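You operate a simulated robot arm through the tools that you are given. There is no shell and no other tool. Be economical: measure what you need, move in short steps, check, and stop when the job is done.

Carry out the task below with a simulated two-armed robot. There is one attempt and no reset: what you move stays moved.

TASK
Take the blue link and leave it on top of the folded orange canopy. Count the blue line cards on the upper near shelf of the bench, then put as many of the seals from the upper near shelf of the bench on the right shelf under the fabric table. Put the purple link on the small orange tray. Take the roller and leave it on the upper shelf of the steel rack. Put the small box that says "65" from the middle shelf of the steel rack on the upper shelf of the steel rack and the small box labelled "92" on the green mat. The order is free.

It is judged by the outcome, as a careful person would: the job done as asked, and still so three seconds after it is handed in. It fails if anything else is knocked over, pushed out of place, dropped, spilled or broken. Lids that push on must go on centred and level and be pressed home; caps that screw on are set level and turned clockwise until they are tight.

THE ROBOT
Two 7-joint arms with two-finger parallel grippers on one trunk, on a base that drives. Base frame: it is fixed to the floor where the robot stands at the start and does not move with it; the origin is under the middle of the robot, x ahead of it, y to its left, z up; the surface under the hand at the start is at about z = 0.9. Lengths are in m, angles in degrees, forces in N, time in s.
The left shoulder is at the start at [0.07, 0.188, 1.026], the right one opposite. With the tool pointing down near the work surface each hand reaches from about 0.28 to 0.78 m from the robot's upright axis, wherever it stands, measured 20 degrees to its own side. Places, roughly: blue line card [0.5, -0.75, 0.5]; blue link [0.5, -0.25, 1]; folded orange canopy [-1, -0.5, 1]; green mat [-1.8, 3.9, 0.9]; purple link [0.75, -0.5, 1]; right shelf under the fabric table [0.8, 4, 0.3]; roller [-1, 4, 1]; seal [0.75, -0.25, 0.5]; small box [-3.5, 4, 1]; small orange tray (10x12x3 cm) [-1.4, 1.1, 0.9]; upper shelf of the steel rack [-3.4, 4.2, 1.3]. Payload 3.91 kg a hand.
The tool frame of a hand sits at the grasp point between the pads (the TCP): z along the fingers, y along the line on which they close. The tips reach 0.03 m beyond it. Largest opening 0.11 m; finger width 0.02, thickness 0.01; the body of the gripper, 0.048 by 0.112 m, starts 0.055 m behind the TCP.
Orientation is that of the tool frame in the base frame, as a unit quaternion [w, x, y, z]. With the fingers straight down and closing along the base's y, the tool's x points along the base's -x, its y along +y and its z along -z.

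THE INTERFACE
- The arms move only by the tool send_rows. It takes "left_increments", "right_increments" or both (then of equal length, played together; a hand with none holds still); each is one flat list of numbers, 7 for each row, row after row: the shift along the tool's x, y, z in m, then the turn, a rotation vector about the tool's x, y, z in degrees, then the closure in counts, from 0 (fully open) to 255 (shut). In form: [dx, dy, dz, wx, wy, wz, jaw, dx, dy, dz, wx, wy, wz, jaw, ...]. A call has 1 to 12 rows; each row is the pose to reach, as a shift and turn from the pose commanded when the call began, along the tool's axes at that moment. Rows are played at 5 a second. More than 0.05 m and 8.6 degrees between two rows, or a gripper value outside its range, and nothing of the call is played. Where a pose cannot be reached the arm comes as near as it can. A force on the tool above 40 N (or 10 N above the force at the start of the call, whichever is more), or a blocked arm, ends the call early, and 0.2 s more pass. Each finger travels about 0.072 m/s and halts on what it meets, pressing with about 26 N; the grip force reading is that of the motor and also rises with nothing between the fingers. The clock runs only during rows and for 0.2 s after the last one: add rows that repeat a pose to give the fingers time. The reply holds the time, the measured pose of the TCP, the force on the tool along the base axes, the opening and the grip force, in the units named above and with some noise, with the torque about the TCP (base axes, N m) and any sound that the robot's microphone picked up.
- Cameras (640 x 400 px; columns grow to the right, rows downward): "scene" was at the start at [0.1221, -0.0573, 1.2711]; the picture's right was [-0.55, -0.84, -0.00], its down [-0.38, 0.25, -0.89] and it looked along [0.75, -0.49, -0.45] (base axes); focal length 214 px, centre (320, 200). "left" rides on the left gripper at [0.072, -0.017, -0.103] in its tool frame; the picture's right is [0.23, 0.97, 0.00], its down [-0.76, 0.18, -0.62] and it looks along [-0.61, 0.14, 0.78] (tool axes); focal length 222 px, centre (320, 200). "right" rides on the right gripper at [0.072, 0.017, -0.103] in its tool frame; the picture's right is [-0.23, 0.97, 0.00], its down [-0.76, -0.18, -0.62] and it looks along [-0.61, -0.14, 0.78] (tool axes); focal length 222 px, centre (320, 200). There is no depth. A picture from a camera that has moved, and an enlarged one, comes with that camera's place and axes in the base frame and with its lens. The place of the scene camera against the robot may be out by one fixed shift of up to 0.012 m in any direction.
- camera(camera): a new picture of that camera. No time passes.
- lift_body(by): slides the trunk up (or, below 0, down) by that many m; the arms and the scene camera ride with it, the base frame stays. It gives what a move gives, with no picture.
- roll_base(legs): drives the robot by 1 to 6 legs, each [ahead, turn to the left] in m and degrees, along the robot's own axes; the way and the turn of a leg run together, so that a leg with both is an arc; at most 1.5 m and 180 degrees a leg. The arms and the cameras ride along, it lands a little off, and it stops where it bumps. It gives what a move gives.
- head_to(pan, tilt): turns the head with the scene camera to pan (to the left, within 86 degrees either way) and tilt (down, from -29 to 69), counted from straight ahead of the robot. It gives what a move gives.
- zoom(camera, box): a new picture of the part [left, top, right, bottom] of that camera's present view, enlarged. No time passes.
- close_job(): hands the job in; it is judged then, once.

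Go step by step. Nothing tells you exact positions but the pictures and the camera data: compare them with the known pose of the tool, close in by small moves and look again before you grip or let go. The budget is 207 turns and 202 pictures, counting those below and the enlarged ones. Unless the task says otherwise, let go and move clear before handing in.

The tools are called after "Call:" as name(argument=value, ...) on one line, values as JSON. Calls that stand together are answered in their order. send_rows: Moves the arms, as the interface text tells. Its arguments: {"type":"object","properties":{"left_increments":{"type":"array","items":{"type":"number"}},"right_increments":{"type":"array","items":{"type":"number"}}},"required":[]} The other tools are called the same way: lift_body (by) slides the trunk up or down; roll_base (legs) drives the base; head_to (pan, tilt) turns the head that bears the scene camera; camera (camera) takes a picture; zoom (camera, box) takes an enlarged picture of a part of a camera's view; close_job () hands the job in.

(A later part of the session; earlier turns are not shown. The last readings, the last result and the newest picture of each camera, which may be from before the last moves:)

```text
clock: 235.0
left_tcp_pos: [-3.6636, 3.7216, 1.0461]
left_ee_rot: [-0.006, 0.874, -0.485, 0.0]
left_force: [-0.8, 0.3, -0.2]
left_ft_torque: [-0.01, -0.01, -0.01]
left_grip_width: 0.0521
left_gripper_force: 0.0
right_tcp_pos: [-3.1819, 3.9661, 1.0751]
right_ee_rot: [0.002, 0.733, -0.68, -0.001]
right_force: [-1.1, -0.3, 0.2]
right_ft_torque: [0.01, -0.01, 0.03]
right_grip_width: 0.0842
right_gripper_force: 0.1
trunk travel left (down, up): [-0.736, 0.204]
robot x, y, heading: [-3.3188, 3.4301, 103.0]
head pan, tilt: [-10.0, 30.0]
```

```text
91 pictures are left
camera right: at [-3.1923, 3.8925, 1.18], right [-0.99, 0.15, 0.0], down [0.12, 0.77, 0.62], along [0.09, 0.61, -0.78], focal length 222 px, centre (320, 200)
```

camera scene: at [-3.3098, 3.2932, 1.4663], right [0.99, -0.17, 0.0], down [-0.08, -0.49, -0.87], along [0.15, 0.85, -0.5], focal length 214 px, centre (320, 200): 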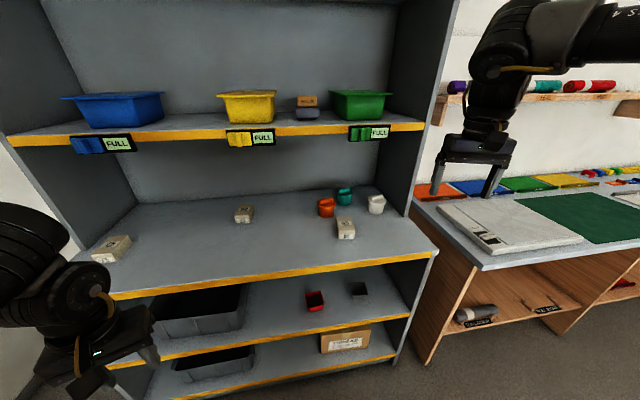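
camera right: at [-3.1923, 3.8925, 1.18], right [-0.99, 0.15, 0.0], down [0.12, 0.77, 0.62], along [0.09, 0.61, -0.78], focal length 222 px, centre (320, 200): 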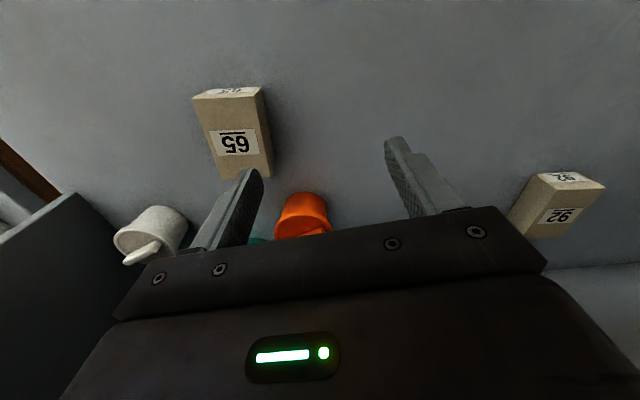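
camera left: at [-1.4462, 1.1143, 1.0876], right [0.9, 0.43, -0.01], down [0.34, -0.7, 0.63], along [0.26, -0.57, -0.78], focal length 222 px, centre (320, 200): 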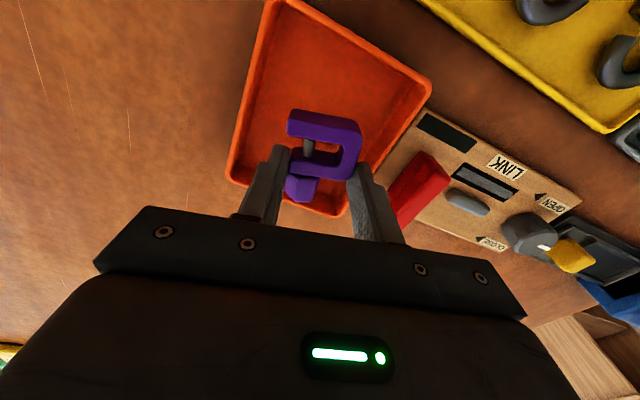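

Call:
send_rows(right_increments=[0.004, -0.03, -0.01, 0, 0, 4.5, 60, 0.009, -0.06, -0.01, 0, 0, 9, 60, 0.013, -0.091, -0.01, 0, 0, 13.3, 60, 0.013, -0.091, 0.03, 0, 0, 13.3, 60, 0.013, -0.091, 0.06, 0, 0, 13.3, 60, 0.013, -0.091, 0.06, 0, 0, 13.3, 60])

Call:
camera(camera="right")

```text
clock: 236.4
left_tcp_pos: [-3.6667, 3.7219, 1.0468]
left_ee_rot: [-0.005, 0.875, -0.484, 0.0]
left_force: [-0.3, -0.5, -0.9]
left_ft_torque: [0.0, 0.02, 0.0]
left_grip_width: 0.0517
left_gripper_force: 0.1
right_tcp_pos: [-3.0808, 3.9759, 1.0178]
right_ee_rot: [-0.002, -0.652, 0.759, 0.0]
right_force: [-0.2, -0.4, -0.4]
right_ft_torque: [0.03, -0.03, 0.01]
right_grip_width: 0.0843
right_gripper_force: 0.1
right hand out of reach, approached as far as the arm can: row 1, 2, 3, 4, 5, 6
trunk travel left (down, up): [-0.736, 0.204]
robot x, y, heading: [-3.3231, 3.4312, 103.1]
head pan, tilt: [-10.0, 30.0]
```

```text
90 pictures are left
camera right: at [-3.1074, 3.9064, 1.1229], right [-0.93, 0.37, 0.0], down [0.29, 0.73, 0.62], along [0.23, 0.58, -0.78], focal length 222 px, centre (320, 200)
```

right: 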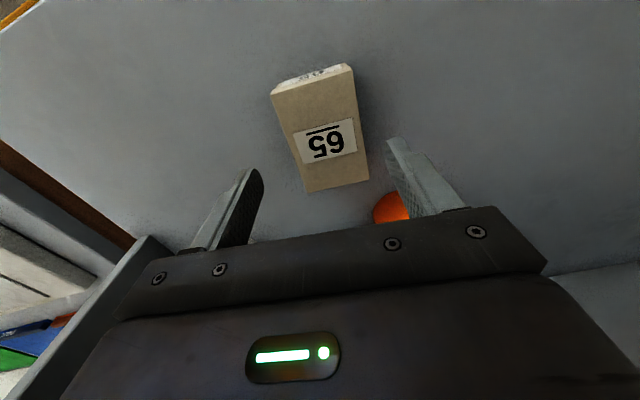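

Call:
send_rows(right_increments=[0.006, 0, 0.025, 0, 0, 0, 60, 0.01, 0, 0.045, 0, 0, 0, 60, 0.01, 0, 0.045, 0, 0, 0, 60])

Call:
camera(camera="right")

Call:
zoom(camera="scene", box=[300, 180, 460, 330])

```text
clock: 237.2
left_tcp_pos: [-3.663, 3.7225, 1.0484]
left_ee_rot: [-0.005, 0.874, -0.486, 0.0]
left_force: [0.8, 0.2, 0.9]
left_ft_torque: [0.02, 0.01, 0.0]
left_grip_width: 0.0519
left_gripper_force: 0.2
right_tcp_pos: [-3.0717, 3.9741, 0.9718]
right_ee_rot: [-0.003, -0.65, 0.76, 0.002]
right_force: [0.1, -0.2, 0.7]
right_ft_torque: [0.01, 0.0, 0.0]
right_grip_width: 0.0841
right_gripper_force: 0.0
right hand out of reach, approached as far as the arm can: row 1, 2, 3
trunk travel left (down, up): [-0.736, 0.204]
robot x, y, heading: [-3.3211, 3.4277, 103.2]
head pan, tilt: [-10.0, 30.0]
```

```text
89 pictures are left
camera right: at [-3.0986, 3.9046, 1.0771], right [-0.93, 0.37, 0.01], down [0.3, 0.73, 0.62], along [0.23, 0.58, -0.79], focal length 222 px, centre (320, 200)
```

right: 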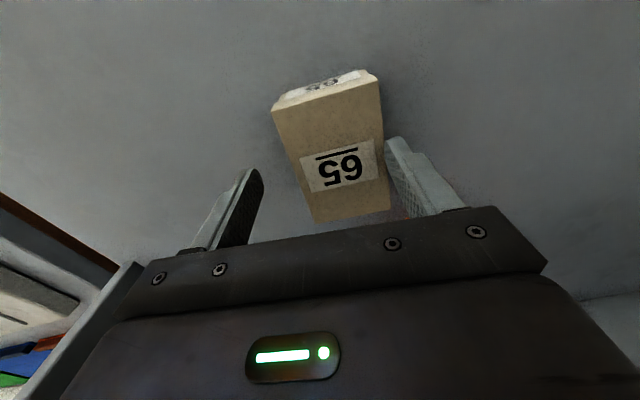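

```text
2.67 times, centred on (380, 255) of scene
camera zoom: at [-3.3417, 3.5634, 1.4663], right [1.0, 0.05, 0.0], down [0.03, -0.5, -0.87], along [-0.05, 0.86, -0.5], focal length 572 px, centre (160, 53)
```

zoom: 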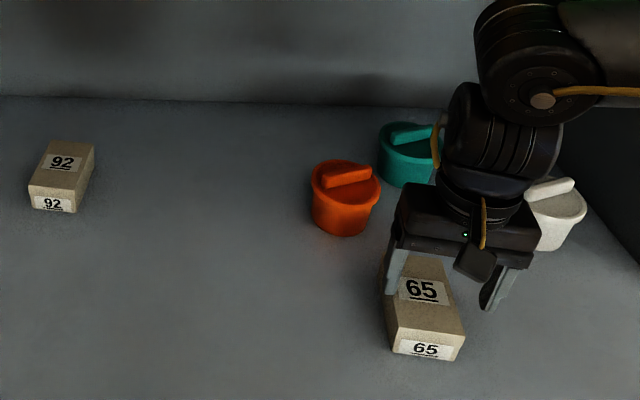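

Call:
send_rows(right_increments=[0, 0.004, 0.008, 0, 0, 0, 60, 0, 0.006, 0.008, 0, 0, 0, 90, 0, 0.006, 0.008, 0, 0, 0, 130, 0, 0.006, 0.008, 0, 0, 0, 180, 0, 0.006, 0.008, 0, 0, 0, 255, 0, 0.006, 0.008, 0, 0, 0, 255])

Call:
zoom(camera="right", box=[200, 60, 440, 230])

```text
clock: 237.8
left_tcp_pos: [-3.6633, 3.7197, 1.0486]
left_ee_rot: [-0.005, 0.874, -0.486, -0.002]
left_force: [0.4, 0.0, 0.5]
left_ft_torque: [-0.01, 0.01, 0.03]
left_grip_width: 0.052
left_gripper_force: 0.2
right_tcp_pos: [-3.0785, 3.9782, 0.971]
right_ee_rot: [-0.003, -0.653, 0.758, 0.008]
right_force: [-0.1, -7.9, 30.3]
right_ft_torque: [-0.17, 1.13, 0.62]
right_grip_width: 0.071
right_gripper_force: 0.1
right hand out of reach, approached as far as the arm can: row 2
trunk travel left (down, up): [-0.736, 0.204]
robot x, y, heading: [-3.3204, 3.4297, 103.0]
head pan, tilt: [-10.0, 30.0]
stopped in row 2 (right hand): the force on the tool passed its limit at 44 N (the readings are from after the stop); the commanded pose is now the measured one
```

```text
2.35 times, centred on (320, 145) of right
camera zoom: at [-3.1044, 3.9069, 1.075], right [-0.93, 0.37, 0.02], down [0.3, 0.72, 0.63], along [0.22, 0.59, -0.78], focal length 523 px, centre (320, 329)
```

zoom: 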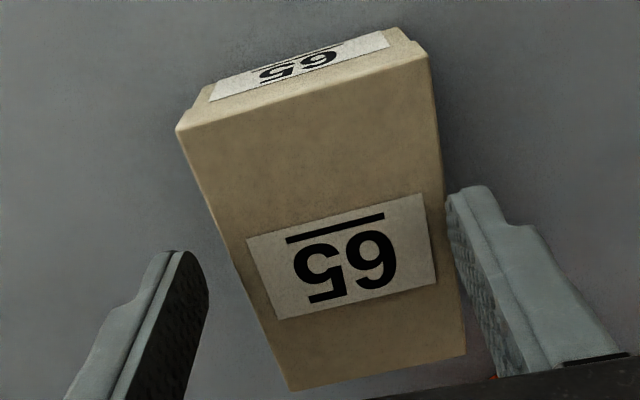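

Call:
send_rows(right_increments=[0, 0, -0.004, 0, 0, 0, 110, 0, 0, -0.004, 0, 0, 0, 150, 0, 0, -0.004, 0, 0, 0, 200, 0, 0, -0.004, 0, 0, 0, 255, 0, 0, -0.004, 0, 0, 0, 255])

Call:
zoom(camera="right", box=[200, 60, 440, 230])

```text
clock: 239.0
left_tcp_pos: [-3.6642, 3.7208, 1.0473]
left_ee_rot: [-0.006, 0.874, -0.485, -0.001]
left_force: [0.2, 0.1, 0.8]
left_ft_torque: [-0.03, -0.01, 0.02]
left_grip_width: 0.052
left_gripper_force: 0.0
right_tcp_pos: [-3.0755, 3.9773, 0.9727]
right_ee_rot: [-0.002, -0.651, 0.759, 0.005]
right_force: [3.7, -0.9, 16.4]
right_ft_torque: [-0.08, -0.12, 0.0]
right_grip_width: 0.0001
right_gripper_force: 26.0
trunk travel left (down, up): [-0.736, 0.204]
robot x, y, heading: [-3.3193, 3.431, 102.9]
head pan, tilt: [-10.0, 30.0]
```

```text
2.35 times, centred on (320, 145) of right
camera zoom: at [-3.1032, 3.9073, 1.0761], right [-0.93, 0.37, 0.01], down [0.3, 0.72, 0.62], along [0.22, 0.58, -0.78], focal length 523 px, centre (320, 329)
```

zoom: 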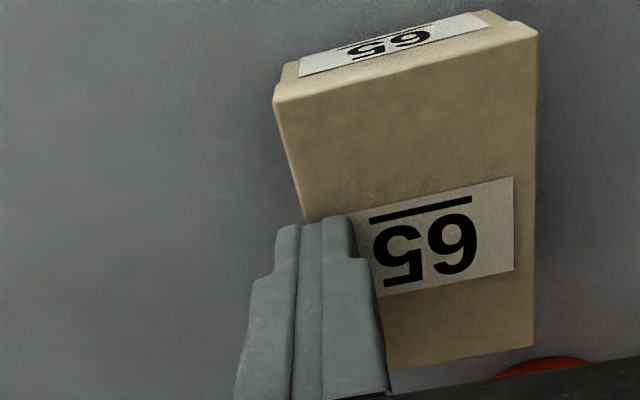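

The fingers came down on the box's edge (the top is lower, z≈0.942, and wider than I thought). I rise, open fully, and turn the base a little more to centre over the box.

Call:
send_rows(right_increments=[0, 0, -0.04, 0, 0, 0, 255, 0, 0, -0.08, 0, 0, 0, 100, 0, 0, -0.09, 0, 0, 0, 0, 0, 0, -0.09, 0, 0, 0, 0])

Call:
roll_base(legs=[[0, 8]])

Call:
camera(camera="right")

```text
clock: 240.0
left_tcp_pos: [-3.6641, 3.7225, 1.0472]
left_ee_rot: [-0.004, 0.874, -0.486, -0.001]
left_force: [0.4, 0.5, -0.4]
left_ft_torque: [0.0, 0.01, 0.0]
left_grip_width: 0.0519
left_gripper_force: 0.1
right_tcp_pos: [-3.0749, 3.9805, 1.0616]
right_ee_rot: [-0.003, -0.651, 0.759, 0.006]
right_force: [-0.2, -0.3, -0.3]
right_ft_torque: [-0.02, 0.01, 0.0]
right_grip_width: 0.1091
right_gripper_force: 0.6
trunk travel left (down, up): [-0.736, 0.204]
robot x, y, heading: [-3.3233, 3.4306, 103.2]
head pan, tilt: [-10.0, 30.0]
```

```text
clock: 241.1
left_tcp_pos: [-3.701, 3.6717, 1.0465]
left_ee_rot: [-0.004, 0.906, -0.423, -0.001]
left_force: [-0.2, 0.2, 0.7]
left_ft_torque: [0.0, -0.01, 0.0]
left_grip_width: 0.0519
left_gripper_force: 0.2
right_tcp_pos: [-3.1542, 4.0099, 1.0611]
right_ee_rot: [-0.004, -0.703, 0.711, 0.005]
right_force: [0.2, 0.1, 0.0]
right_ft_torque: [-0.01, 0.02, -0.01]
right_grip_width: 0.11
right_gripper_force: 0.1
trunk travel left (down, up): [-0.736, 0.204]
robot x, y, heading: [-3.3201, 3.4313, 111.4]
head pan, tilt: [-10.0, 30.0]
```

```text
85 pictures are left
camera right: at [-3.1703, 3.9366, 1.1652], right [-0.97, 0.24, 0.01], down [0.19, 0.76, 0.62], along [0.14, 0.61, -0.78], focal length 222 px, centre (320, 200)
```

right: 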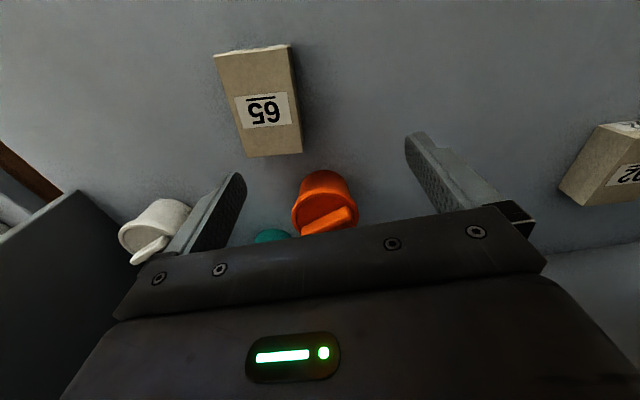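

Call:
send_rows(right_increments=[0.012, -0.017, 0, 0, 0, 3, 0, 0.022, -0.034, 0, 0, 0, 6, 0, 0.0315, -0.05, 0, 0, 0, 9, 0, 0.0315, -0.05, 0.03, 0, 0, 9, 0, 0.0315, -0.05, 0.065, 0, 0, 9, 0, 0.0315, -0.05, 0.065, 0, 0, 9, 0])

Call:
zoom(camera="right", box=[160, 30, 480, 230])

```text
clock: 242.4
left_tcp_pos: [-3.7022, 3.666, 1.0479]
left_ee_rot: [-0.008, 0.906, -0.423, -0.001]
left_force: [1.4, -0.7, 0.1]
left_ft_torque: [0.02, -0.03, 0.01]
left_grip_width: 0.0517
left_gripper_force: 0.0
right_tcp_pos: [-3.0842, 3.9941, 0.9972]
right_ee_rot: [-0.003, -0.646, 0.763, 0.006]
right_force: [0.7, 0.2, 0.4]
right_ft_torque: [0.0, -0.02, 0.02]
right_grip_width: 0.1101
right_gripper_force: 0.0
right hand out of reach, approached as far as the arm can: row 1, 2, 3, 4, 5, 6
trunk travel left (down, up): [-0.736, 0.204]
robot x, y, heading: [-3.3205, 3.4309, 111.0]
head pan, tilt: [-10.0, 30.0]
```

```text
2.00 times, centred on (320, 130) of right
camera zoom: at [-3.1128, 3.9236, 1.1014], right [-0.92, 0.38, 0.01], down [0.31, 0.72, 0.62], along [0.23, 0.58, -0.78], focal length 444 px, centre (320, 340)
```

zoom: 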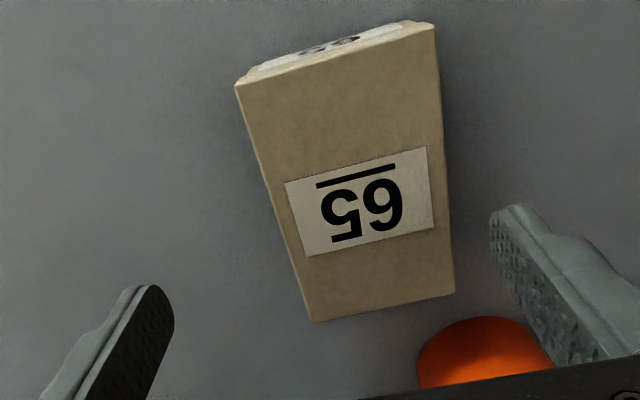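

Call:
send_rows(right_increments=[0.008, 0.005, 0.02, 0, 0, 0, 0, 0.01, 0.005, 0.04, 0, 0, 0, 0, 0.01, 0.005, 0.052, 0, 0, 0, 0, 0.01, 0.005, 0.052, 0, 0, 0, 0])

Call:
zoom(camera="right", box=[160, 30, 480, 230])

Call:
zoom(camera="scene", box=[320, 180, 480, 330])

```text
clock: 243.4
left_tcp_pos: [-3.7022, 3.6694, 1.0477]
left_ee_rot: [-0.005, 0.906, -0.423, -0.001]
left_force: [-0.2, -0.3, 0.3]
left_ft_torque: [-0.01, 0.01, -0.02]
left_grip_width: 0.0519
left_gripper_force: 0.0
right_tcp_pos: [-3.0859, 3.9976, 0.9422]
right_ee_rot: [-0.005, -0.647, 0.763, 0.005]
right_force: [-0.1, -0.3, 1.0]
right_ft_torque: [0.07, -0.01, 0.0]
right_grip_width: 0.11
right_gripper_force: 0.0
right hand out of reach, approached as far as the arm can: row 1, 2, 3, 4
trunk travel left (down, up): [-0.736, 0.204]
robot x, y, heading: [-3.322, 3.4288, 111.2]
head pan, tilt: [-10.0, 30.0]
```

```text
2.00 times, centred on (320, 130) of right
camera zoom: at [-3.1135, 3.9267, 1.048], right [-0.92, 0.38, 0.01], down [0.31, 0.72, 0.62], along [0.23, 0.58, -0.78], focal length 444 px, centre (320, 340)
```

zoom: 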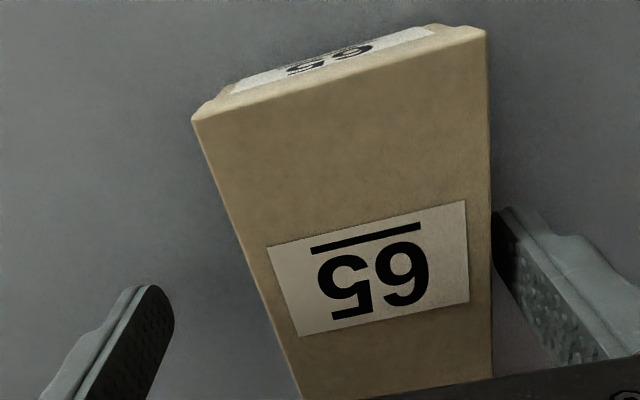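

```text
2.67 times, centred on (400, 255) of scene
camera zoom: at [-3.3626, 3.5579, 1.4664], right [0.98, 0.2, 0.0], down [0.1, -0.49, -0.87], along [-0.17, 0.85, -0.5], focal length 572 px, centre (107, 53)
```

zoom: 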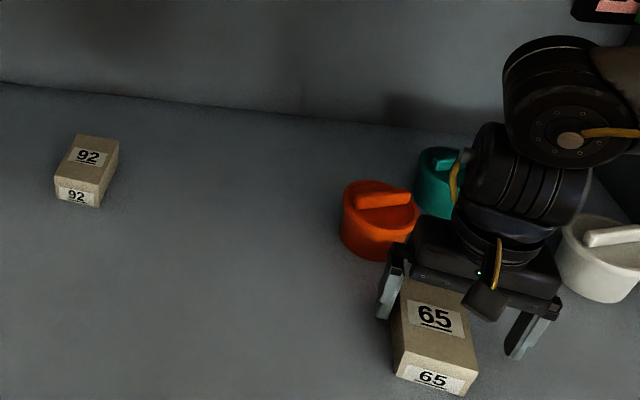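

The fingers straddle the box. Closing and lifting.

Call:
send_rows(right_increments=[0, 0, 0, 0, 0, 0, 60, 0, 0, 0, 0, 0, 0, 120, 0, 0, 0, 0, 0, 0, 180, 0, 0, 0, 0, 0, 0, 255, 0, 0, 0, 0, 0, 0, 255, 0, 0, 0, 0, 0, 0, 255, 0.005, 0, -0.03, 0, 0, 0, 255, 0.01, 0, -0.07, 0, 0, 0, 255, 0.015, 0, -0.1, 0, 0, 0, 255])

Call:
zoom(camera="right", box=[160, 30, 480, 230])

Call:
zoom(camera="scene", box=[320, 180, 480, 330])

```text
clock: 245.7
left_tcp_pos: [-3.6995, 3.6755, 1.0485]
left_ee_rot: [-0.001, 0.907, -0.421, 0.0]
left_force: [0.3, 0.0, -0.4]
left_ft_torque: [0.01, 0.0, -0.01]
left_grip_width: 0.0518
left_gripper_force: 0.1
right_tcp_pos: [-3.0464, 3.9548, 0.9599]
right_ee_rot: [-0.021, -0.642, 0.76, -0.102]
right_force: [0.2, 0.6, -1.9]
right_ft_torque: [0.06, 0.0, -0.02]
right_grip_width: 0.0614
right_gripper_force: 26.0
right hand out of reach, approached as far as the arm can: row 7, 8, 9
trunk travel left (down, up): [-0.736, 0.204]
robot x, y, heading: [-3.3157, 3.4289, 111.3]
head pan, tilt: [-10.0, 30.0]
stopped in row 9 (right hand): the arm was blocked; the commanded pose is now the measured one
```

```text
2.00 times, centred on (320, 130) of right
camera zoom: at [-3.0855, 3.9052, 1.0723], right [-0.91, 0.37, -0.16], down [0.25, 0.83, 0.51], along [0.32, 0.42, -0.85], focal length 444 px, centre (320, 340)
```

zoom: 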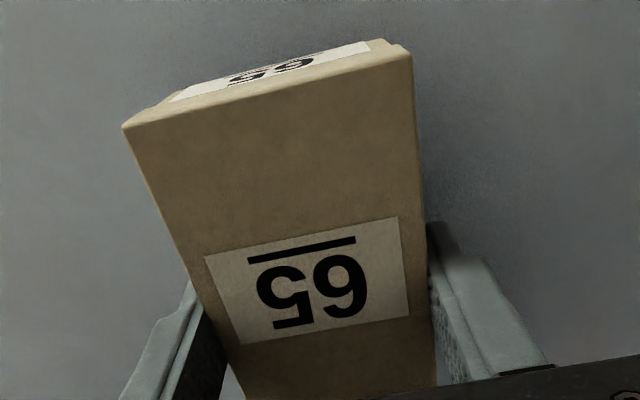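

```text
2.67 times, centred on (400, 255) of scene
camera zoom: at [-3.3596, 3.569, 1.4674], right [0.98, 0.2, 0.0], down [0.1, -0.5, -0.86], along [-0.17, 0.85, -0.51], focal length 572 px, centre (107, 53)
```

zoom: 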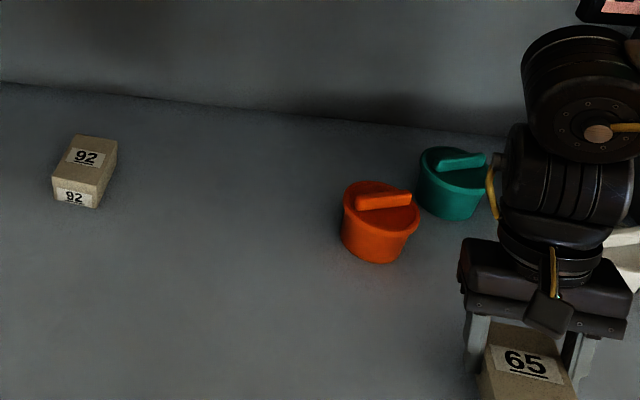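

Call:
camera(camera="scene")

```text
79 pictures are left
camera scene: at [-3.3596, 3.569, 1.4674], right [0.98, 0.2, 0.0], down [0.1, -0.5, -0.86], along [-0.17, 0.85, -0.51], focal length 214 px, centre (320, 200)
```

scene: 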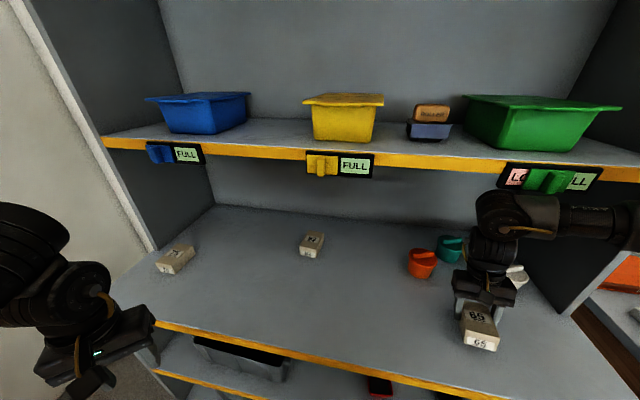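

The right wrist touched the slide tag on the shelf lip under the green bin and shifted it ("LO…LL" instead of "FULL"); I'll have to set it back. First I free the arm by moving the hand back toward me.

Call:
send_rows(right_increments=[0.027, -0.005, -0.002, 0, 0, 0, 255, 0.054, -0.01, -0.003, 0, 0, 0, 255, 0.081, -0.015, -0.005, 0, 0, 0, 255])

Call:
camera(camera="scene")

```text
clock: 246.4
left_tcp_pos: [-3.6952, 3.6628, 1.0532]
left_ee_rot: [-0.007, 0.906, -0.422, -0.005]
left_force: [0.0, -0.8, 1.5]
left_ft_torque: [0.06, 0.07, 0.03]
left_grip_width: 0.0519
left_gripper_force: 0.0
right_tcp_pos: [-3.0068, 3.9078, 0.9541]
right_ee_rot: [-0.018, -0.641, 0.763, -0.085]
right_force: [0.8, -1.3, -0.5]
right_ft_torque: [0.1, 0.06, 0.04]
right_grip_width: 0.0619
right_gripper_force: 26.3
right hand out of reach, approached as far as the arm can: row 1, 2, 3
trunk travel left (down, up): [-0.736, 0.204]
robot x, y, heading: [-3.3241, 3.4273, 111.2]
head pan, tilt: [-10.0, 30.0]
```

```text
78 pictures are left
camera scene: at [-3.3539, 3.5481, 1.4692], right [0.98, 0.19, 0.0], down [0.09, -0.48, -0.87], along [-0.17, 0.85, -0.49], focal length 214 px, centre (320, 200)
```

scene: 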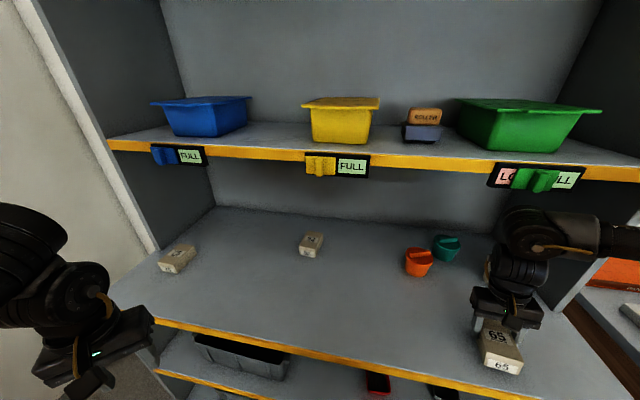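

Call:
lift_body(by=0.03)

Call:
roll_base(legs=[[-0.3, 0], [0, -21]])

Call:
camera(camera="scene")

Call:
camera(camera="right")

```text
clock: 247.2
left_tcp_pos: [-3.7018, 3.6718, 1.0771]
left_ee_rot: [-0.004, 0.907, -0.422, 0.0]
left_force: [-0.2, 0.5, -1.1]
left_ft_torque: [-0.01, 0.01, 0.02]
left_grip_width: 0.052
left_gripper_force: 0.0
right_tcp_pos: [-3.0123, 3.9143, 0.9781]
right_ee_rot: [-0.018, -0.641, 0.762, -0.093]
right_force: [0.2, 0.1, -2.1]
right_ft_torque: [0.03, 0.02, 0.01]
right_grip_width: 0.0617
right_gripper_force: 26.4
trunk travel left (down, up): [-0.766, 0.174]
robot x, y, heading: [-3.3193, 3.4278, 111.2]
head pan, tilt: [-10.0, 30.0]
```

```text
clock: 250.4
left_tcp_pos: [-3.4796, 3.5069, 1.0767]
left_ee_rot: [-0.005, 0.813, -0.582, 0.0]
left_force: [-0.4, 0.1, -1.0]
left_ft_torque: [0.01, 0.01, -0.03]
left_grip_width: 0.0517
left_gripper_force: 0.0
right_tcp_pos: [-2.7501, 3.4851, 0.9779]
right_ee_rot: [-0.034, -0.49, 0.866, -0.088]
right_force: [0.0, -0.8, -0.3]
right_ft_torque: [-0.01, 0.01, 0.0]
right_grip_width: 0.0613
right_gripper_force: 26.1
trunk travel left (down, up): [-0.766, 0.174]
robot x, y, heading: [-3.2111, 3.1444, 90.2]
head pan, tilt: [-10.0, 30.0]
```

```text
77 pictures are left
camera scene: at [-3.2015, 3.2788, 1.4962], right [0.99, -0.17, 0.0], down [-0.09, -0.49, -0.87], along [0.15, 0.85, -0.5], focal length 214 px, centre (320, 200)
```

scene: 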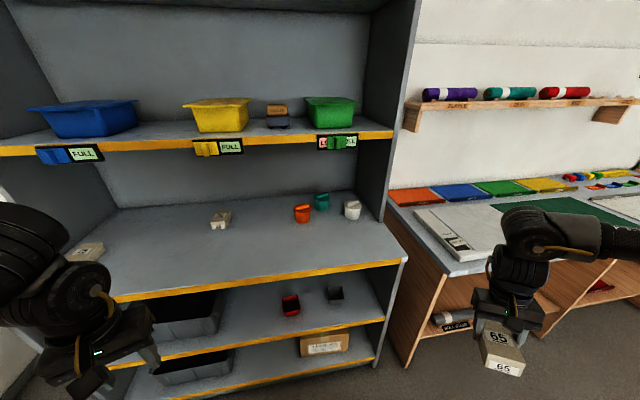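

```text
76 pictures are left
camera right: at [-2.8037, 3.4506, 1.0902], right [-0.72, 0.68, -0.15], down [0.53, 0.67, 0.52], along [0.46, 0.29, -0.84], focal length 222 px, centre (320, 200)
```

right: 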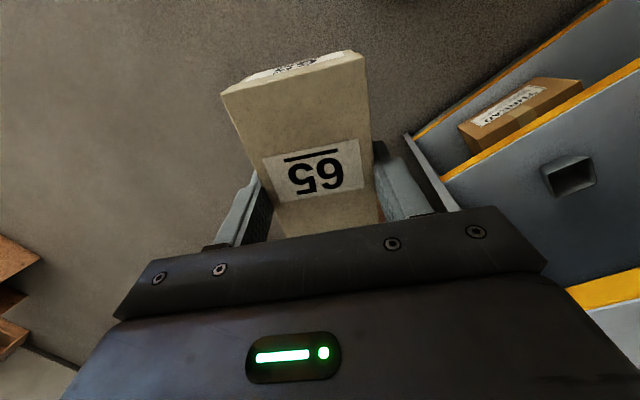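

The box is held, cups untouched. I check the tag.

Call:
zoom(camera="scene", box=[180, 80, 400, 170])

```text
2.91 times, centred on (290, 125) of scene
camera zoom: at [-3.2015, 3.2788, 1.4962], right [0.99, -0.17, 0.0], down [-0.09, -0.49, -0.87], along [0.15, 0.85, -0.5], focal length 624 px, centre (407, 418)
```

zoom: 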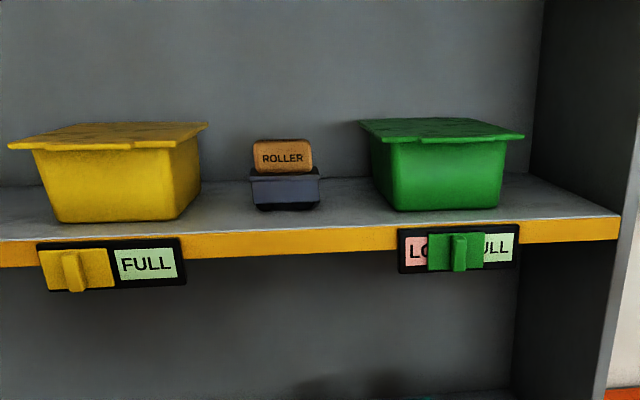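

I lift the box to shelf height, levelling the hand.

Call:
lift_body(by=0.17)

Call:
send_rows(right_increments=[-0.01, 0.018, -0.035, -0.9, -1, 0, 255, -0.02, 0.035, -0.071, -1.7, -2.1, 0, 255, -0.03, 0.053, -0.106, -2.6, -3.1, 0, 255, -0.04, 0.07, -0.141, -3.4, -4.2, 0, 255, -0.05, 0.088, -0.177, -4.3, -5.2, 0, 255, -0.06, 0.106, -0.212, -5.1, -6.2, 0, 255, -0.07, 0.123, -0.248, -6, -7.3, 0, 255, -0.08, 0.141, -0.283, -6.8, -8.3, 0, 255, -0.08, 0.141, -0.283, -6.8, -8.3, 0, 255])

Call:
camera(camera="right")

```text
clock: 252.3
left_tcp_pos: [-3.4795, 3.5083, 1.246]
left_ee_rot: [-0.004, 0.813, -0.582, 0.001]
left_force: [-1.0, 0.6, 0.1]
left_ft_torque: [0.0, 0.0, -0.01]
left_grip_width: 0.0518
left_gripper_force: 0.0
right_tcp_pos: [-2.7481, 3.4842, 1.1481]
right_ee_rot: [-0.035, -0.49, 0.866, -0.087]
right_force: [-0.2, 0.3, -1.5]
right_ft_torque: [0.02, 0.0, -0.03]
right_grip_width: 0.0615
right_gripper_force: 26.3
trunk travel left (down, up): [-0.936, 0.004]
robot x, y, heading: [-3.2127, 3.1451, 90.2]
head pan, tilt: [-10.0, 30.0]
```

```text
clock: 254.3
left_tcp_pos: [-3.4766, 3.5074, 1.2487]
left_ee_rot: [-0.004, 0.814, -0.582, -0.001]
left_force: [0.8, 0.3, -0.1]
left_ft_torque: [-0.01, 0.0, -0.03]
left_grip_width: 0.0521
left_gripper_force: 0.0
right_tcp_pos: [-2.8324, 3.6764, 1.3991]
right_ee_rot: [-0.002, -0.492, 0.87, 0.0]
right_force: [-0.7, 0.0, -0.7]
right_ft_torque: [0.0, 0.04, 0.0]
right_grip_width: 0.0614
right_gripper_force: 25.7
right hand out of reach, approached as far as the arm can: row 1, 2, 3
trunk travel left (down, up): [-0.936, 0.004]
robot x, y, heading: [-3.2126, 3.1434, 90.1]
head pan, tilt: [-10.0, 30.0]
```

```text
74 pictures are left
camera right: at [-2.8838, 3.6213, 1.5027], right [-0.72, 0.7, 0.0], down [0.55, 0.56, 0.62], along [0.43, 0.45, -0.78], focal length 222 px, centre (320, 200)
```

right: 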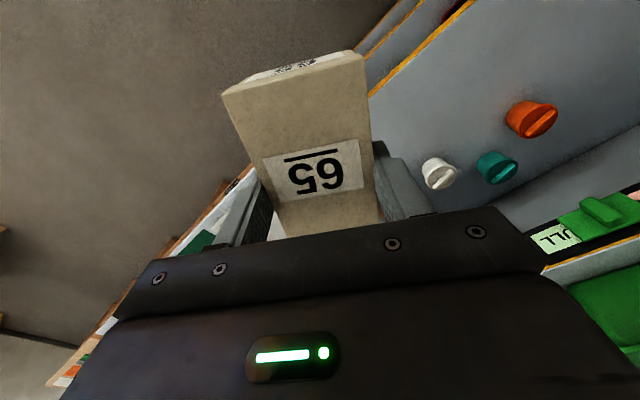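

Call:
roll_base(legs=[[0, 92.4], [0.17, 0], [0, -58], [0.3, 0]])

Call:
camera(camera="scene")

Call:
camera(camera="right")

```text
clock: 263.8
left_tcp_pos: [-3.9605, 3.5648, 1.2467]
left_ee_rot: [-0.005, 0.943, -0.334, -0.002]
left_force: [0.4, -0.7, -0.2]
left_ft_torque: [-0.02, 0.02, 0.0]
left_grip_width: 0.0516
left_gripper_force: 0.1
right_tcp_pos: [-3.5027, 4.0497, 1.3992]
right_ee_rot: [0.001, 0.714, -0.7, -0.001]
right_force: [0.1, -0.6, -1.8]
right_ft_torque: [0.02, 0.0, -0.01]
right_grip_width: 0.0615
right_gripper_force: 26.0
trunk travel left (down, up): [-0.936, 0.004]
robot x, y, heading: [-3.5431, 3.4038, 122.3]
head pan, tilt: [-10.0, 30.0]
```

```text
73 pictures are left
camera scene: at [-3.606, 3.5197, 1.6665], right [0.93, 0.38, 0.0], down [0.19, -0.46, -0.87], along [-0.33, 0.8, -0.5], focal length 214 px, centre (320, 200)
```

scene: 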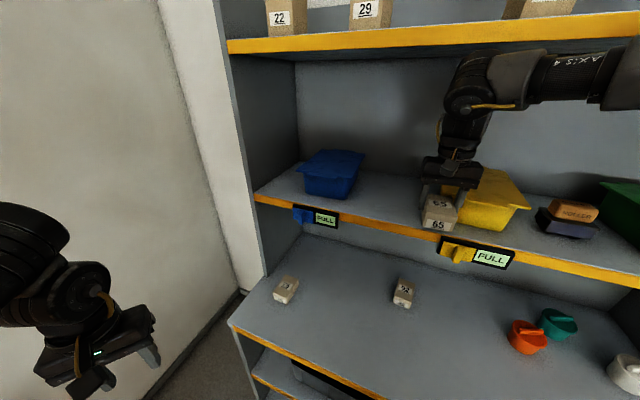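

```text
72 pictures are left
camera right: at [-3.5186, 3.9757, 1.5039], right [-0.98, 0.21, 0.0], down [0.16, 0.77, 0.62], along [0.13, 0.61, -0.78], focal length 222 px, centre (320, 200)
```

right: 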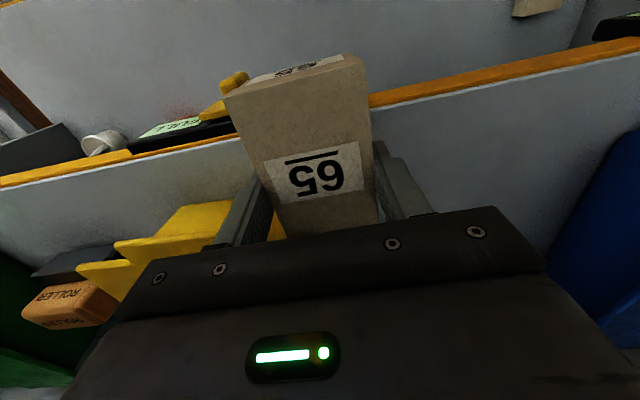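

Call:
send_rows(right_increments=[0, 0.036, 0, 0, 0, 0, 255, 0, 0.072, 0, 0, 0, 0, 255, -0.01, 0.107, 0, 0, 0, 0, 255, -0.04, 0.107, 0, 0, 0, 0, 255, -0.072, 0.107, 0, 0, 0, 0, 255, -0.072, 0.107, 0, 0, 0, 0, 255])

Call:
zoom(camera="scene", box=[280, 120, 520, 270])

Call:
camera(camera="right")

```text
clock: 265.2
left_tcp_pos: [-3.962, 3.5641, 1.2473]
left_ee_rot: [-0.005, 0.943, -0.334, -0.001]
left_force: [1.0, 0.4, 0.6]
left_ft_torque: [0.03, -0.02, 0.01]
left_grip_width: 0.052
left_gripper_force: 0.2
right_tcp_pos: [-3.552, 4.0594, 1.3623]
right_ee_rot: [0.002, 0.715, -0.7, -0.002]
right_force: [-2.5, -1.3, 12.9]
right_ft_torque: [-0.29, -0.26, -0.06]
right_grip_width: 0.0616
right_gripper_force: 25.5
right hand out of reach, approached as far as the arm can: row 1, 2, 3, 4, 5, 6
trunk travel left (down, up): [-0.936, 0.004]
robot x, y, heading: [-3.5423, 3.4036, 122.4]
head pan, tilt: [-10.0, 30.0]
```

```text
2.67 times, centred on (400, 195) of scene
camera zoom: at [-3.6086, 3.5203, 1.6665], right [0.93, 0.38, 0.0], down [0.19, -0.46, -0.87], along [-0.33, 0.8, -0.5], focal length 572 px, centre (107, 213)
```

zoom: 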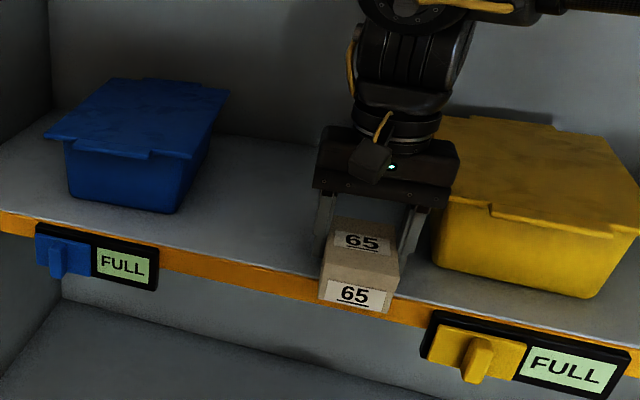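

```text
70 pictures are left
camera right: at [-3.5669, 3.9846, 1.467], right [-0.98, 0.21, 0.0], down [0.16, 0.76, 0.62], along [0.13, 0.61, -0.78], focal length 222 px, centre (320, 200)
```

right: 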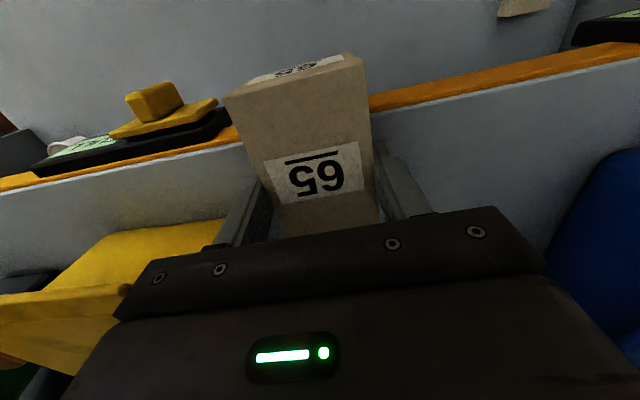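

Call:
send_rows(right_increments=[0, -0.01, -0.02, 0, 0, 0, 255, 0, -0.02, -0.04, 0, 0, 0, 255, 0, -0.02, -0.04, 0, 0, 0, 255])

Call:
roll_base(legs=[[0.06, 3]])

Call:
zoom(camera="scene", box=[280, 120, 520, 270])

Call:
camera(camera="right")

```text
clock: 266.0
left_tcp_pos: [-3.9616, 3.5655, 1.2471]
left_ee_rot: [-0.005, 0.942, -0.334, -0.001]
left_force: [0.0, -0.5, 0.2]
left_ft_torque: [-0.01, 0.02, 0.02]
left_grip_width: 0.0518
left_gripper_force: 0.2
right_tcp_pos: [-3.526, 4.0581, 1.3996]
right_ee_rot: [0.002, 0.714, -0.7, 0.0]
right_force: [-0.1, -0.1, -0.4]
right_ft_torque: [0.02, -0.02, 0.01]
right_grip_width: 0.0615
right_gripper_force: 26.3
right hand out of reach, approached as far as the arm can: row 2, 3
trunk travel left (down, up): [-0.936, 0.004]
robot x, y, heading: [-3.5388, 3.4018, 122.3]
head pan, tilt: [-10.0, 30.0]
```

```text
clock: 267.0
left_tcp_pos: [-3.9954, 3.5899, 1.25]
left_ee_rot: [-0.006, 0.95, -0.311, -0.004]
left_force: [0.1, -1.2, -0.7]
left_ft_torque: [0.11, 0.05, -0.03]
left_grip_width: 0.0517
left_gripper_force: 0.0
right_tcp_pos: [-3.5854, 4.1039, 1.4014]
right_ee_rot: [0.002, 0.732, -0.681, -0.005]
right_force: [1.4, 1.6, -1.1]
right_ft_torque: [-0.06, 0.03, -0.01]
right_grip_width: 0.0617
right_gripper_force: 25.6
trunk travel left (down, up): [-0.936, 0.004]
robot x, y, heading: [-3.5796, 3.4554, 125.1]
head pan, tilt: [-10.0, 30.0]
```

```text
2.67 times, centred on (400, 195) of scene
camera zoom: at [-3.6471, 3.5742, 1.6656], right [0.9, 0.43, 0.0], down [0.21, -0.46, -0.86], along [-0.37, 0.78, -0.5], focal length 572 px, centre (107, 213)
```

zoom: 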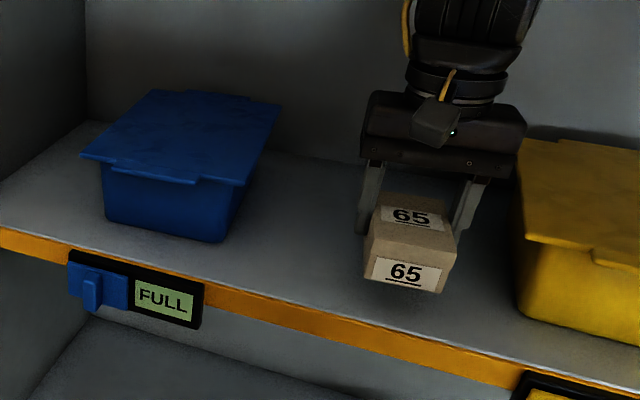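

```text
68 pictures are left
camera right: at [-3.5952, 4.0288, 1.5051], right [-0.99, 0.16, 0.01], down [0.13, 0.77, 0.62], along [0.09, 0.62, -0.78], focal length 222 px, centre (320, 200)
```

right: 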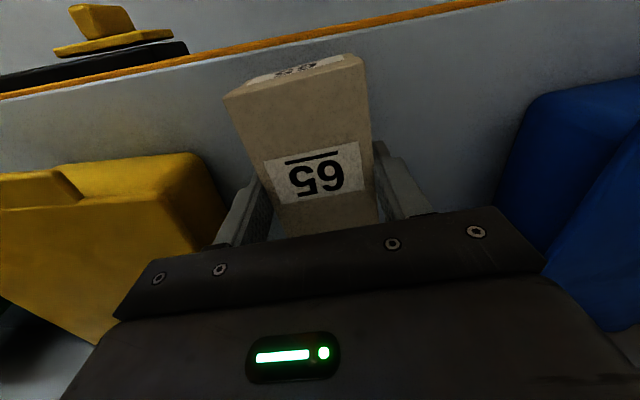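

Call:
send_rows(right_increments=[-0.02, 0, 0, 0, 0, 0, 255, -0.04, 0, 0, 0, 0, 0, 255, -0.04, 0, 0, 0, 0, 0, 255])

```text
clock: 267.8
left_tcp_pos: [-3.9936, 3.5822, 1.2507]
left_ee_rot: [-0.008, 0.95, -0.313, -0.006]
left_force: [0.3, -0.7, 0.6]
left_ft_torque: [0.03, 0.0, 0.03]
left_grip_width: 0.0516
left_gripper_force: 0.1
right_tcp_pos: [-3.5765, 4.1303, 1.4013]
right_ee_rot: [0.0, 0.732, -0.682, -0.01]
right_force: [0.0, -1.5, -0.5]
right_ft_torque: [0.03, 0.06, 0.04]
right_grip_width: 0.0616
right_gripper_force: 26.0
right hand out of reach, approached as far as the arm can: row 2, 3
trunk travel left (down, up): [-0.936, 0.004]
robot x, y, heading: [-3.5748, 3.455, 125.4]
head pan, tilt: [-10.0, 30.0]
```

Good, about 3 cm further in. Lower gently onto the shelf.

Call:
send_rows(right_increments=[0, 0.003, 0.02, 0, 0, 0, 255, 0, 0.005, 0.04, 0, 0, 0, 255, 0, 0.005, 0.05, 0, 0, 0, 255, 0, 0.005, 0.056, 0, 0, 0, 255])

Call:
zoom(camera="scene", box=[280, 120, 520, 270])

```text
clock: 268.8
left_tcp_pos: [-3.9962, 3.5821, 1.2503]
left_ee_rot: [-0.008, 0.95, -0.312, -0.004]
left_force: [0.4, -0.9, 0.4]
left_ft_torque: [0.02, 0.0, 0.01]
left_grip_width: 0.0519
left_gripper_force: 0.1
right_tcp_pos: [-3.5875, 4.1278, 1.3494]
right_ee_rot: [-0.001, 0.732, -0.682, -0.008]
right_force: [0.8, -10.2, 18.8]
right_ft_torque: [-0.1, -0.72, -0.54]
right_grip_width: 0.0618
right_gripper_force: 26.0
trunk travel left (down, up): [-0.936, 0.004]
robot x, y, heading: [-3.5773, 3.4522, 125.2]
head pan, tilt: [-10.0, 30.0]
stopped in row 4 (right hand): the force on the tool passed its limit at 51 N (the readings are from after the stop); the commanded pose is now the measured one
```

```text
2.67 times, centred on (400, 195) of scene
camera zoom: at [-3.6478, 3.5638, 1.6666], right [0.91, 0.43, 0.0], down [0.21, -0.45, -0.87], along [-0.37, 0.79, -0.5], focal length 572 px, centre (107, 213)
```

zoom: 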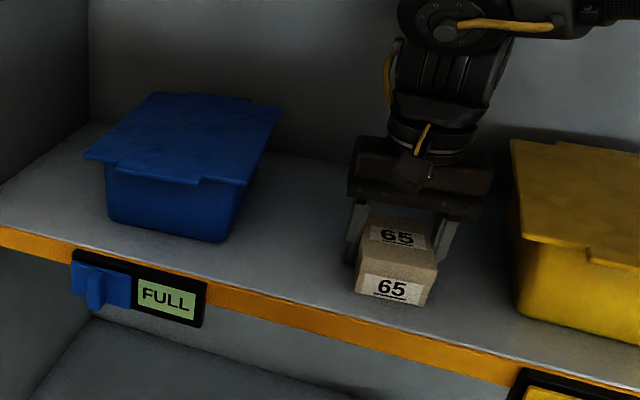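

Call:
send_rows(right_increments=[0, 0, -0.001, 0, 0, 0, 200, 0, 0, -0.002, 0, 0, 0, 100, 0, 0, -0.003, 0, 0, 0, 65, 0, 0, -0.003, 0, 0, 0, 65, 0, 0, -0.03, 0, 0, 0, 65, 0, 0, -0.06, 0, 0, 0, 65, 0.01, 0, -0.08, 0, 0, 0, 65])

Call:
zoom(camera="scene", box=[280, 120, 520, 270])

```text
clock: 270.4
left_tcp_pos: [-3.9969, 3.5898, 1.2466]
left_ee_rot: [-0.005, 0.95, -0.312, -0.004]
left_force: [0.2, 0.2, 0.4]
left_ft_torque: [-0.03, 0.01, 0.03]
left_grip_width: 0.0518
left_gripper_force: 0.0
right_tcp_pos: [-3.5745, 4.1217, 1.4092]
right_ee_rot: [0.003, 0.732, -0.681, -0.002]
right_force: [-0.1, -0.1, -0.3]
right_ft_torque: [-0.01, 0.01, 0.0]
right_grip_width: 0.082
right_gripper_force: 0.0
right hand out of reach, approached as far as the arm can: row 6, 7
trunk travel left (down, up): [-0.936, 0.004]
robot x, y, heading: [-3.5731, 3.4532, 125.3]
head pan, tilt: [-10.0, 30.0]
```

```text
2.67 times, centred on (400, 195) of scene
camera zoom: at [-3.648, 3.5756, 1.6641], right [0.91, 0.43, 0.0], down [0.21, -0.46, -0.86], along [-0.37, 0.78, -0.5], focal length 572 px, centre (107, 213)
```

zoom: 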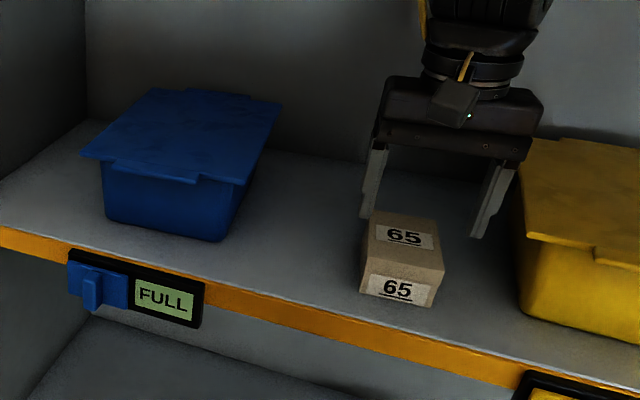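

Call:
send_rows(right_increments=[0.03, 0, -0.01, 0, 0, 0, 65, 0.06, 0, -0.01, 0, 0, 0, 65, 0.1, 0, -0.01, 0, 0, 0, 65, 0.13, 0, -0.01, 0, 0, 0, 65])

Call:
roll_base(legs=[[-0.35, 0]])

Call:
camera(camera="scene")

```text
clock: 271.2
left_tcp_pos: [-3.9607, 3.7225, 1.3347]
left_ee_rot: [-0.136, 0.905, -0.391, -0.094]
left_force: [4.4, -7.6, -14.5]
left_ft_torque: [0.81, 0.36, 0.26]
left_grip_width: 0.0519
left_gripper_force: 0.1
right_tcp_pos: [-3.631, 4.0514, 1.4547]
right_ee_rot: [0.076, 0.794, -0.59, -0.126]
right_force: [-3.3, -3.6, -2.6]
right_ft_torque: [0.36, -0.24, -0.12]
right_grip_width: 0.0817
right_gripper_force: 0.0
right hand out of reach, approached as far as the arm can: row 3, 4
trunk travel left (down, up): [-0.936, 0.004]
robot x, y, heading: [-3.5727, 3.4551, 125.0]
head pan, tilt: [-10.0, 30.0]
stopped in row 4 (left hand): the arm was blocked; the commanded pose is now the measured one
```

```text
clock: 271.9
left_tcp_pos: [-3.9305, 3.6637, 1.353]
left_ee_rot: [-0.113, 0.903, -0.396, -0.121]
left_force: [-0.7, 0.2, -1.1]
left_ft_torque: [0.08, 0.0, -0.02]
left_grip_width: 0.0518
left_gripper_force: 0.1
right_tcp_pos: [-3.6386, 3.9847, 1.5058]
right_ee_rot: [0.163, 0.805, -0.505, -0.264]
right_force: [0.3, -1.2, 0.2]
right_ft_torque: [0.05, 0.02, -0.04]
right_grip_width: 0.0817
right_gripper_force: 0.1
trunk travel left (down, up): [-0.936, 0.004]
robot x, y, heading: [-3.5748, 3.4508, 125.3]
head pan, tilt: [-10.0, 30.0]
stopped in leg 1: the robot was blocked; the commanded pose is now the measured one
```

```text
65 pictures are left
camera scene: at [-3.6545, 3.556, 1.6661], right [0.91, 0.42, 0.01], down [0.22, -0.45, -0.87], along [-0.36, 0.79, -0.5], focal length 214 px, centre (320, 200)
```

scene: 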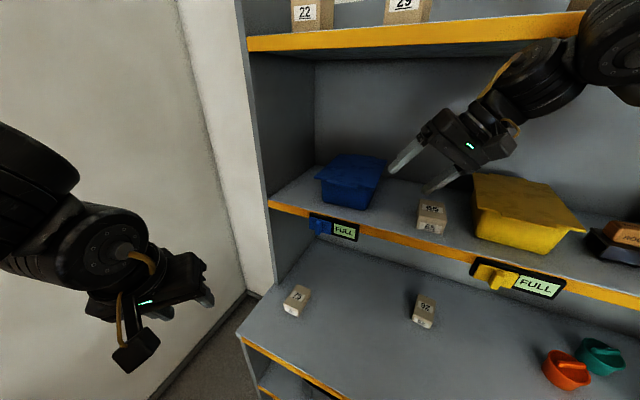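

Something is blocking: I look around at the right arm before moving further.

Call:
head_to(pan=-50, tilt=0)

Call:
camera(camera="scene")

Call:
head_to(pan=60, tilt=20)

Call:
camera(camera="scene")

```text
clock: 273.0
left_tcp_pos: [-3.9148, 3.6649, 1.3579]
left_ee_rot: [-0.11, 0.901, -0.4, -0.125]
left_force: [-0.6, 1.0, 0.4]
left_ft_torque: [-0.03, 0.01, 0.01]
left_grip_width: 0.0516
left_gripper_force: 0.0
right_tcp_pos: [-3.6235, 3.9868, 1.5076]
right_ee_rot: [0.166, 0.802, -0.506, -0.269]
right_force: [0.0, 0.7, -0.2]
right_ft_torque: [-0.08, 0.01, 0.02]
right_grip_width: 0.0819
right_gripper_force: 0.0
trunk travel left (down, up): [-0.936, 0.004]
robot x, y, heading: [-3.5712, 3.4461, 125.2]
head pan, tilt: [-50.0, 0.0]
```

```text
64 pictures are left
camera scene: at [-3.5832, 3.5736, 1.7142], right [0.97, -0.26, 0.0], down [0.0, 0.0, -1.0], along [0.26, 0.97, 0.0], focal length 214 px, centre (320, 200)
```

scene: 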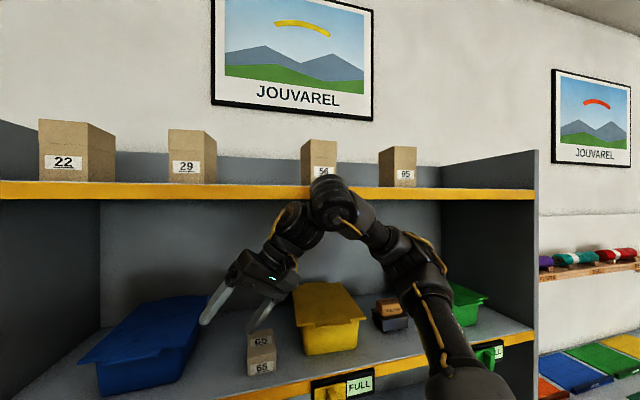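

```text
clock: 274.9
left_tcp_pos: [-3.9123, 3.6611, 1.361]
left_ee_rot: [-0.113, 0.901, -0.399, -0.127]
left_force: [-0.2, 0.1, -0.2]
left_ft_torque: [0.03, 0.02, -0.01]
left_grip_width: 0.0518
left_gripper_force: 0.1
right_tcp_pos: [-3.6206, 3.9809, 1.5099]
right_ee_rot: [0.165, 0.804, -0.503, -0.272]
right_force: [-0.1, -0.6, -0.9]
right_ft_torque: [0.0, 0.02, -0.02]
right_grip_width: 0.082
right_gripper_force: 0.1
trunk travel left (down, up): [-0.936, 0.004]
robot x, y, heading: [-3.5714, 3.4528, 125.3]
head pan, tilt: [60.0, 20.0]
```

```text
63 pictures are left
camera scene: at [-3.6981, 3.474, 1.6825], right [-0.09, 1.0, 0.0], down [0.34, 0.03, -0.94], along [-0.94, -0.08, -0.34], focal length 214 px, centre (320, 200)
```

scene: 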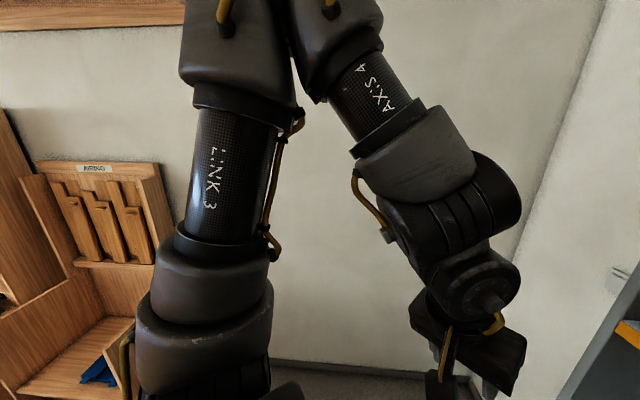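

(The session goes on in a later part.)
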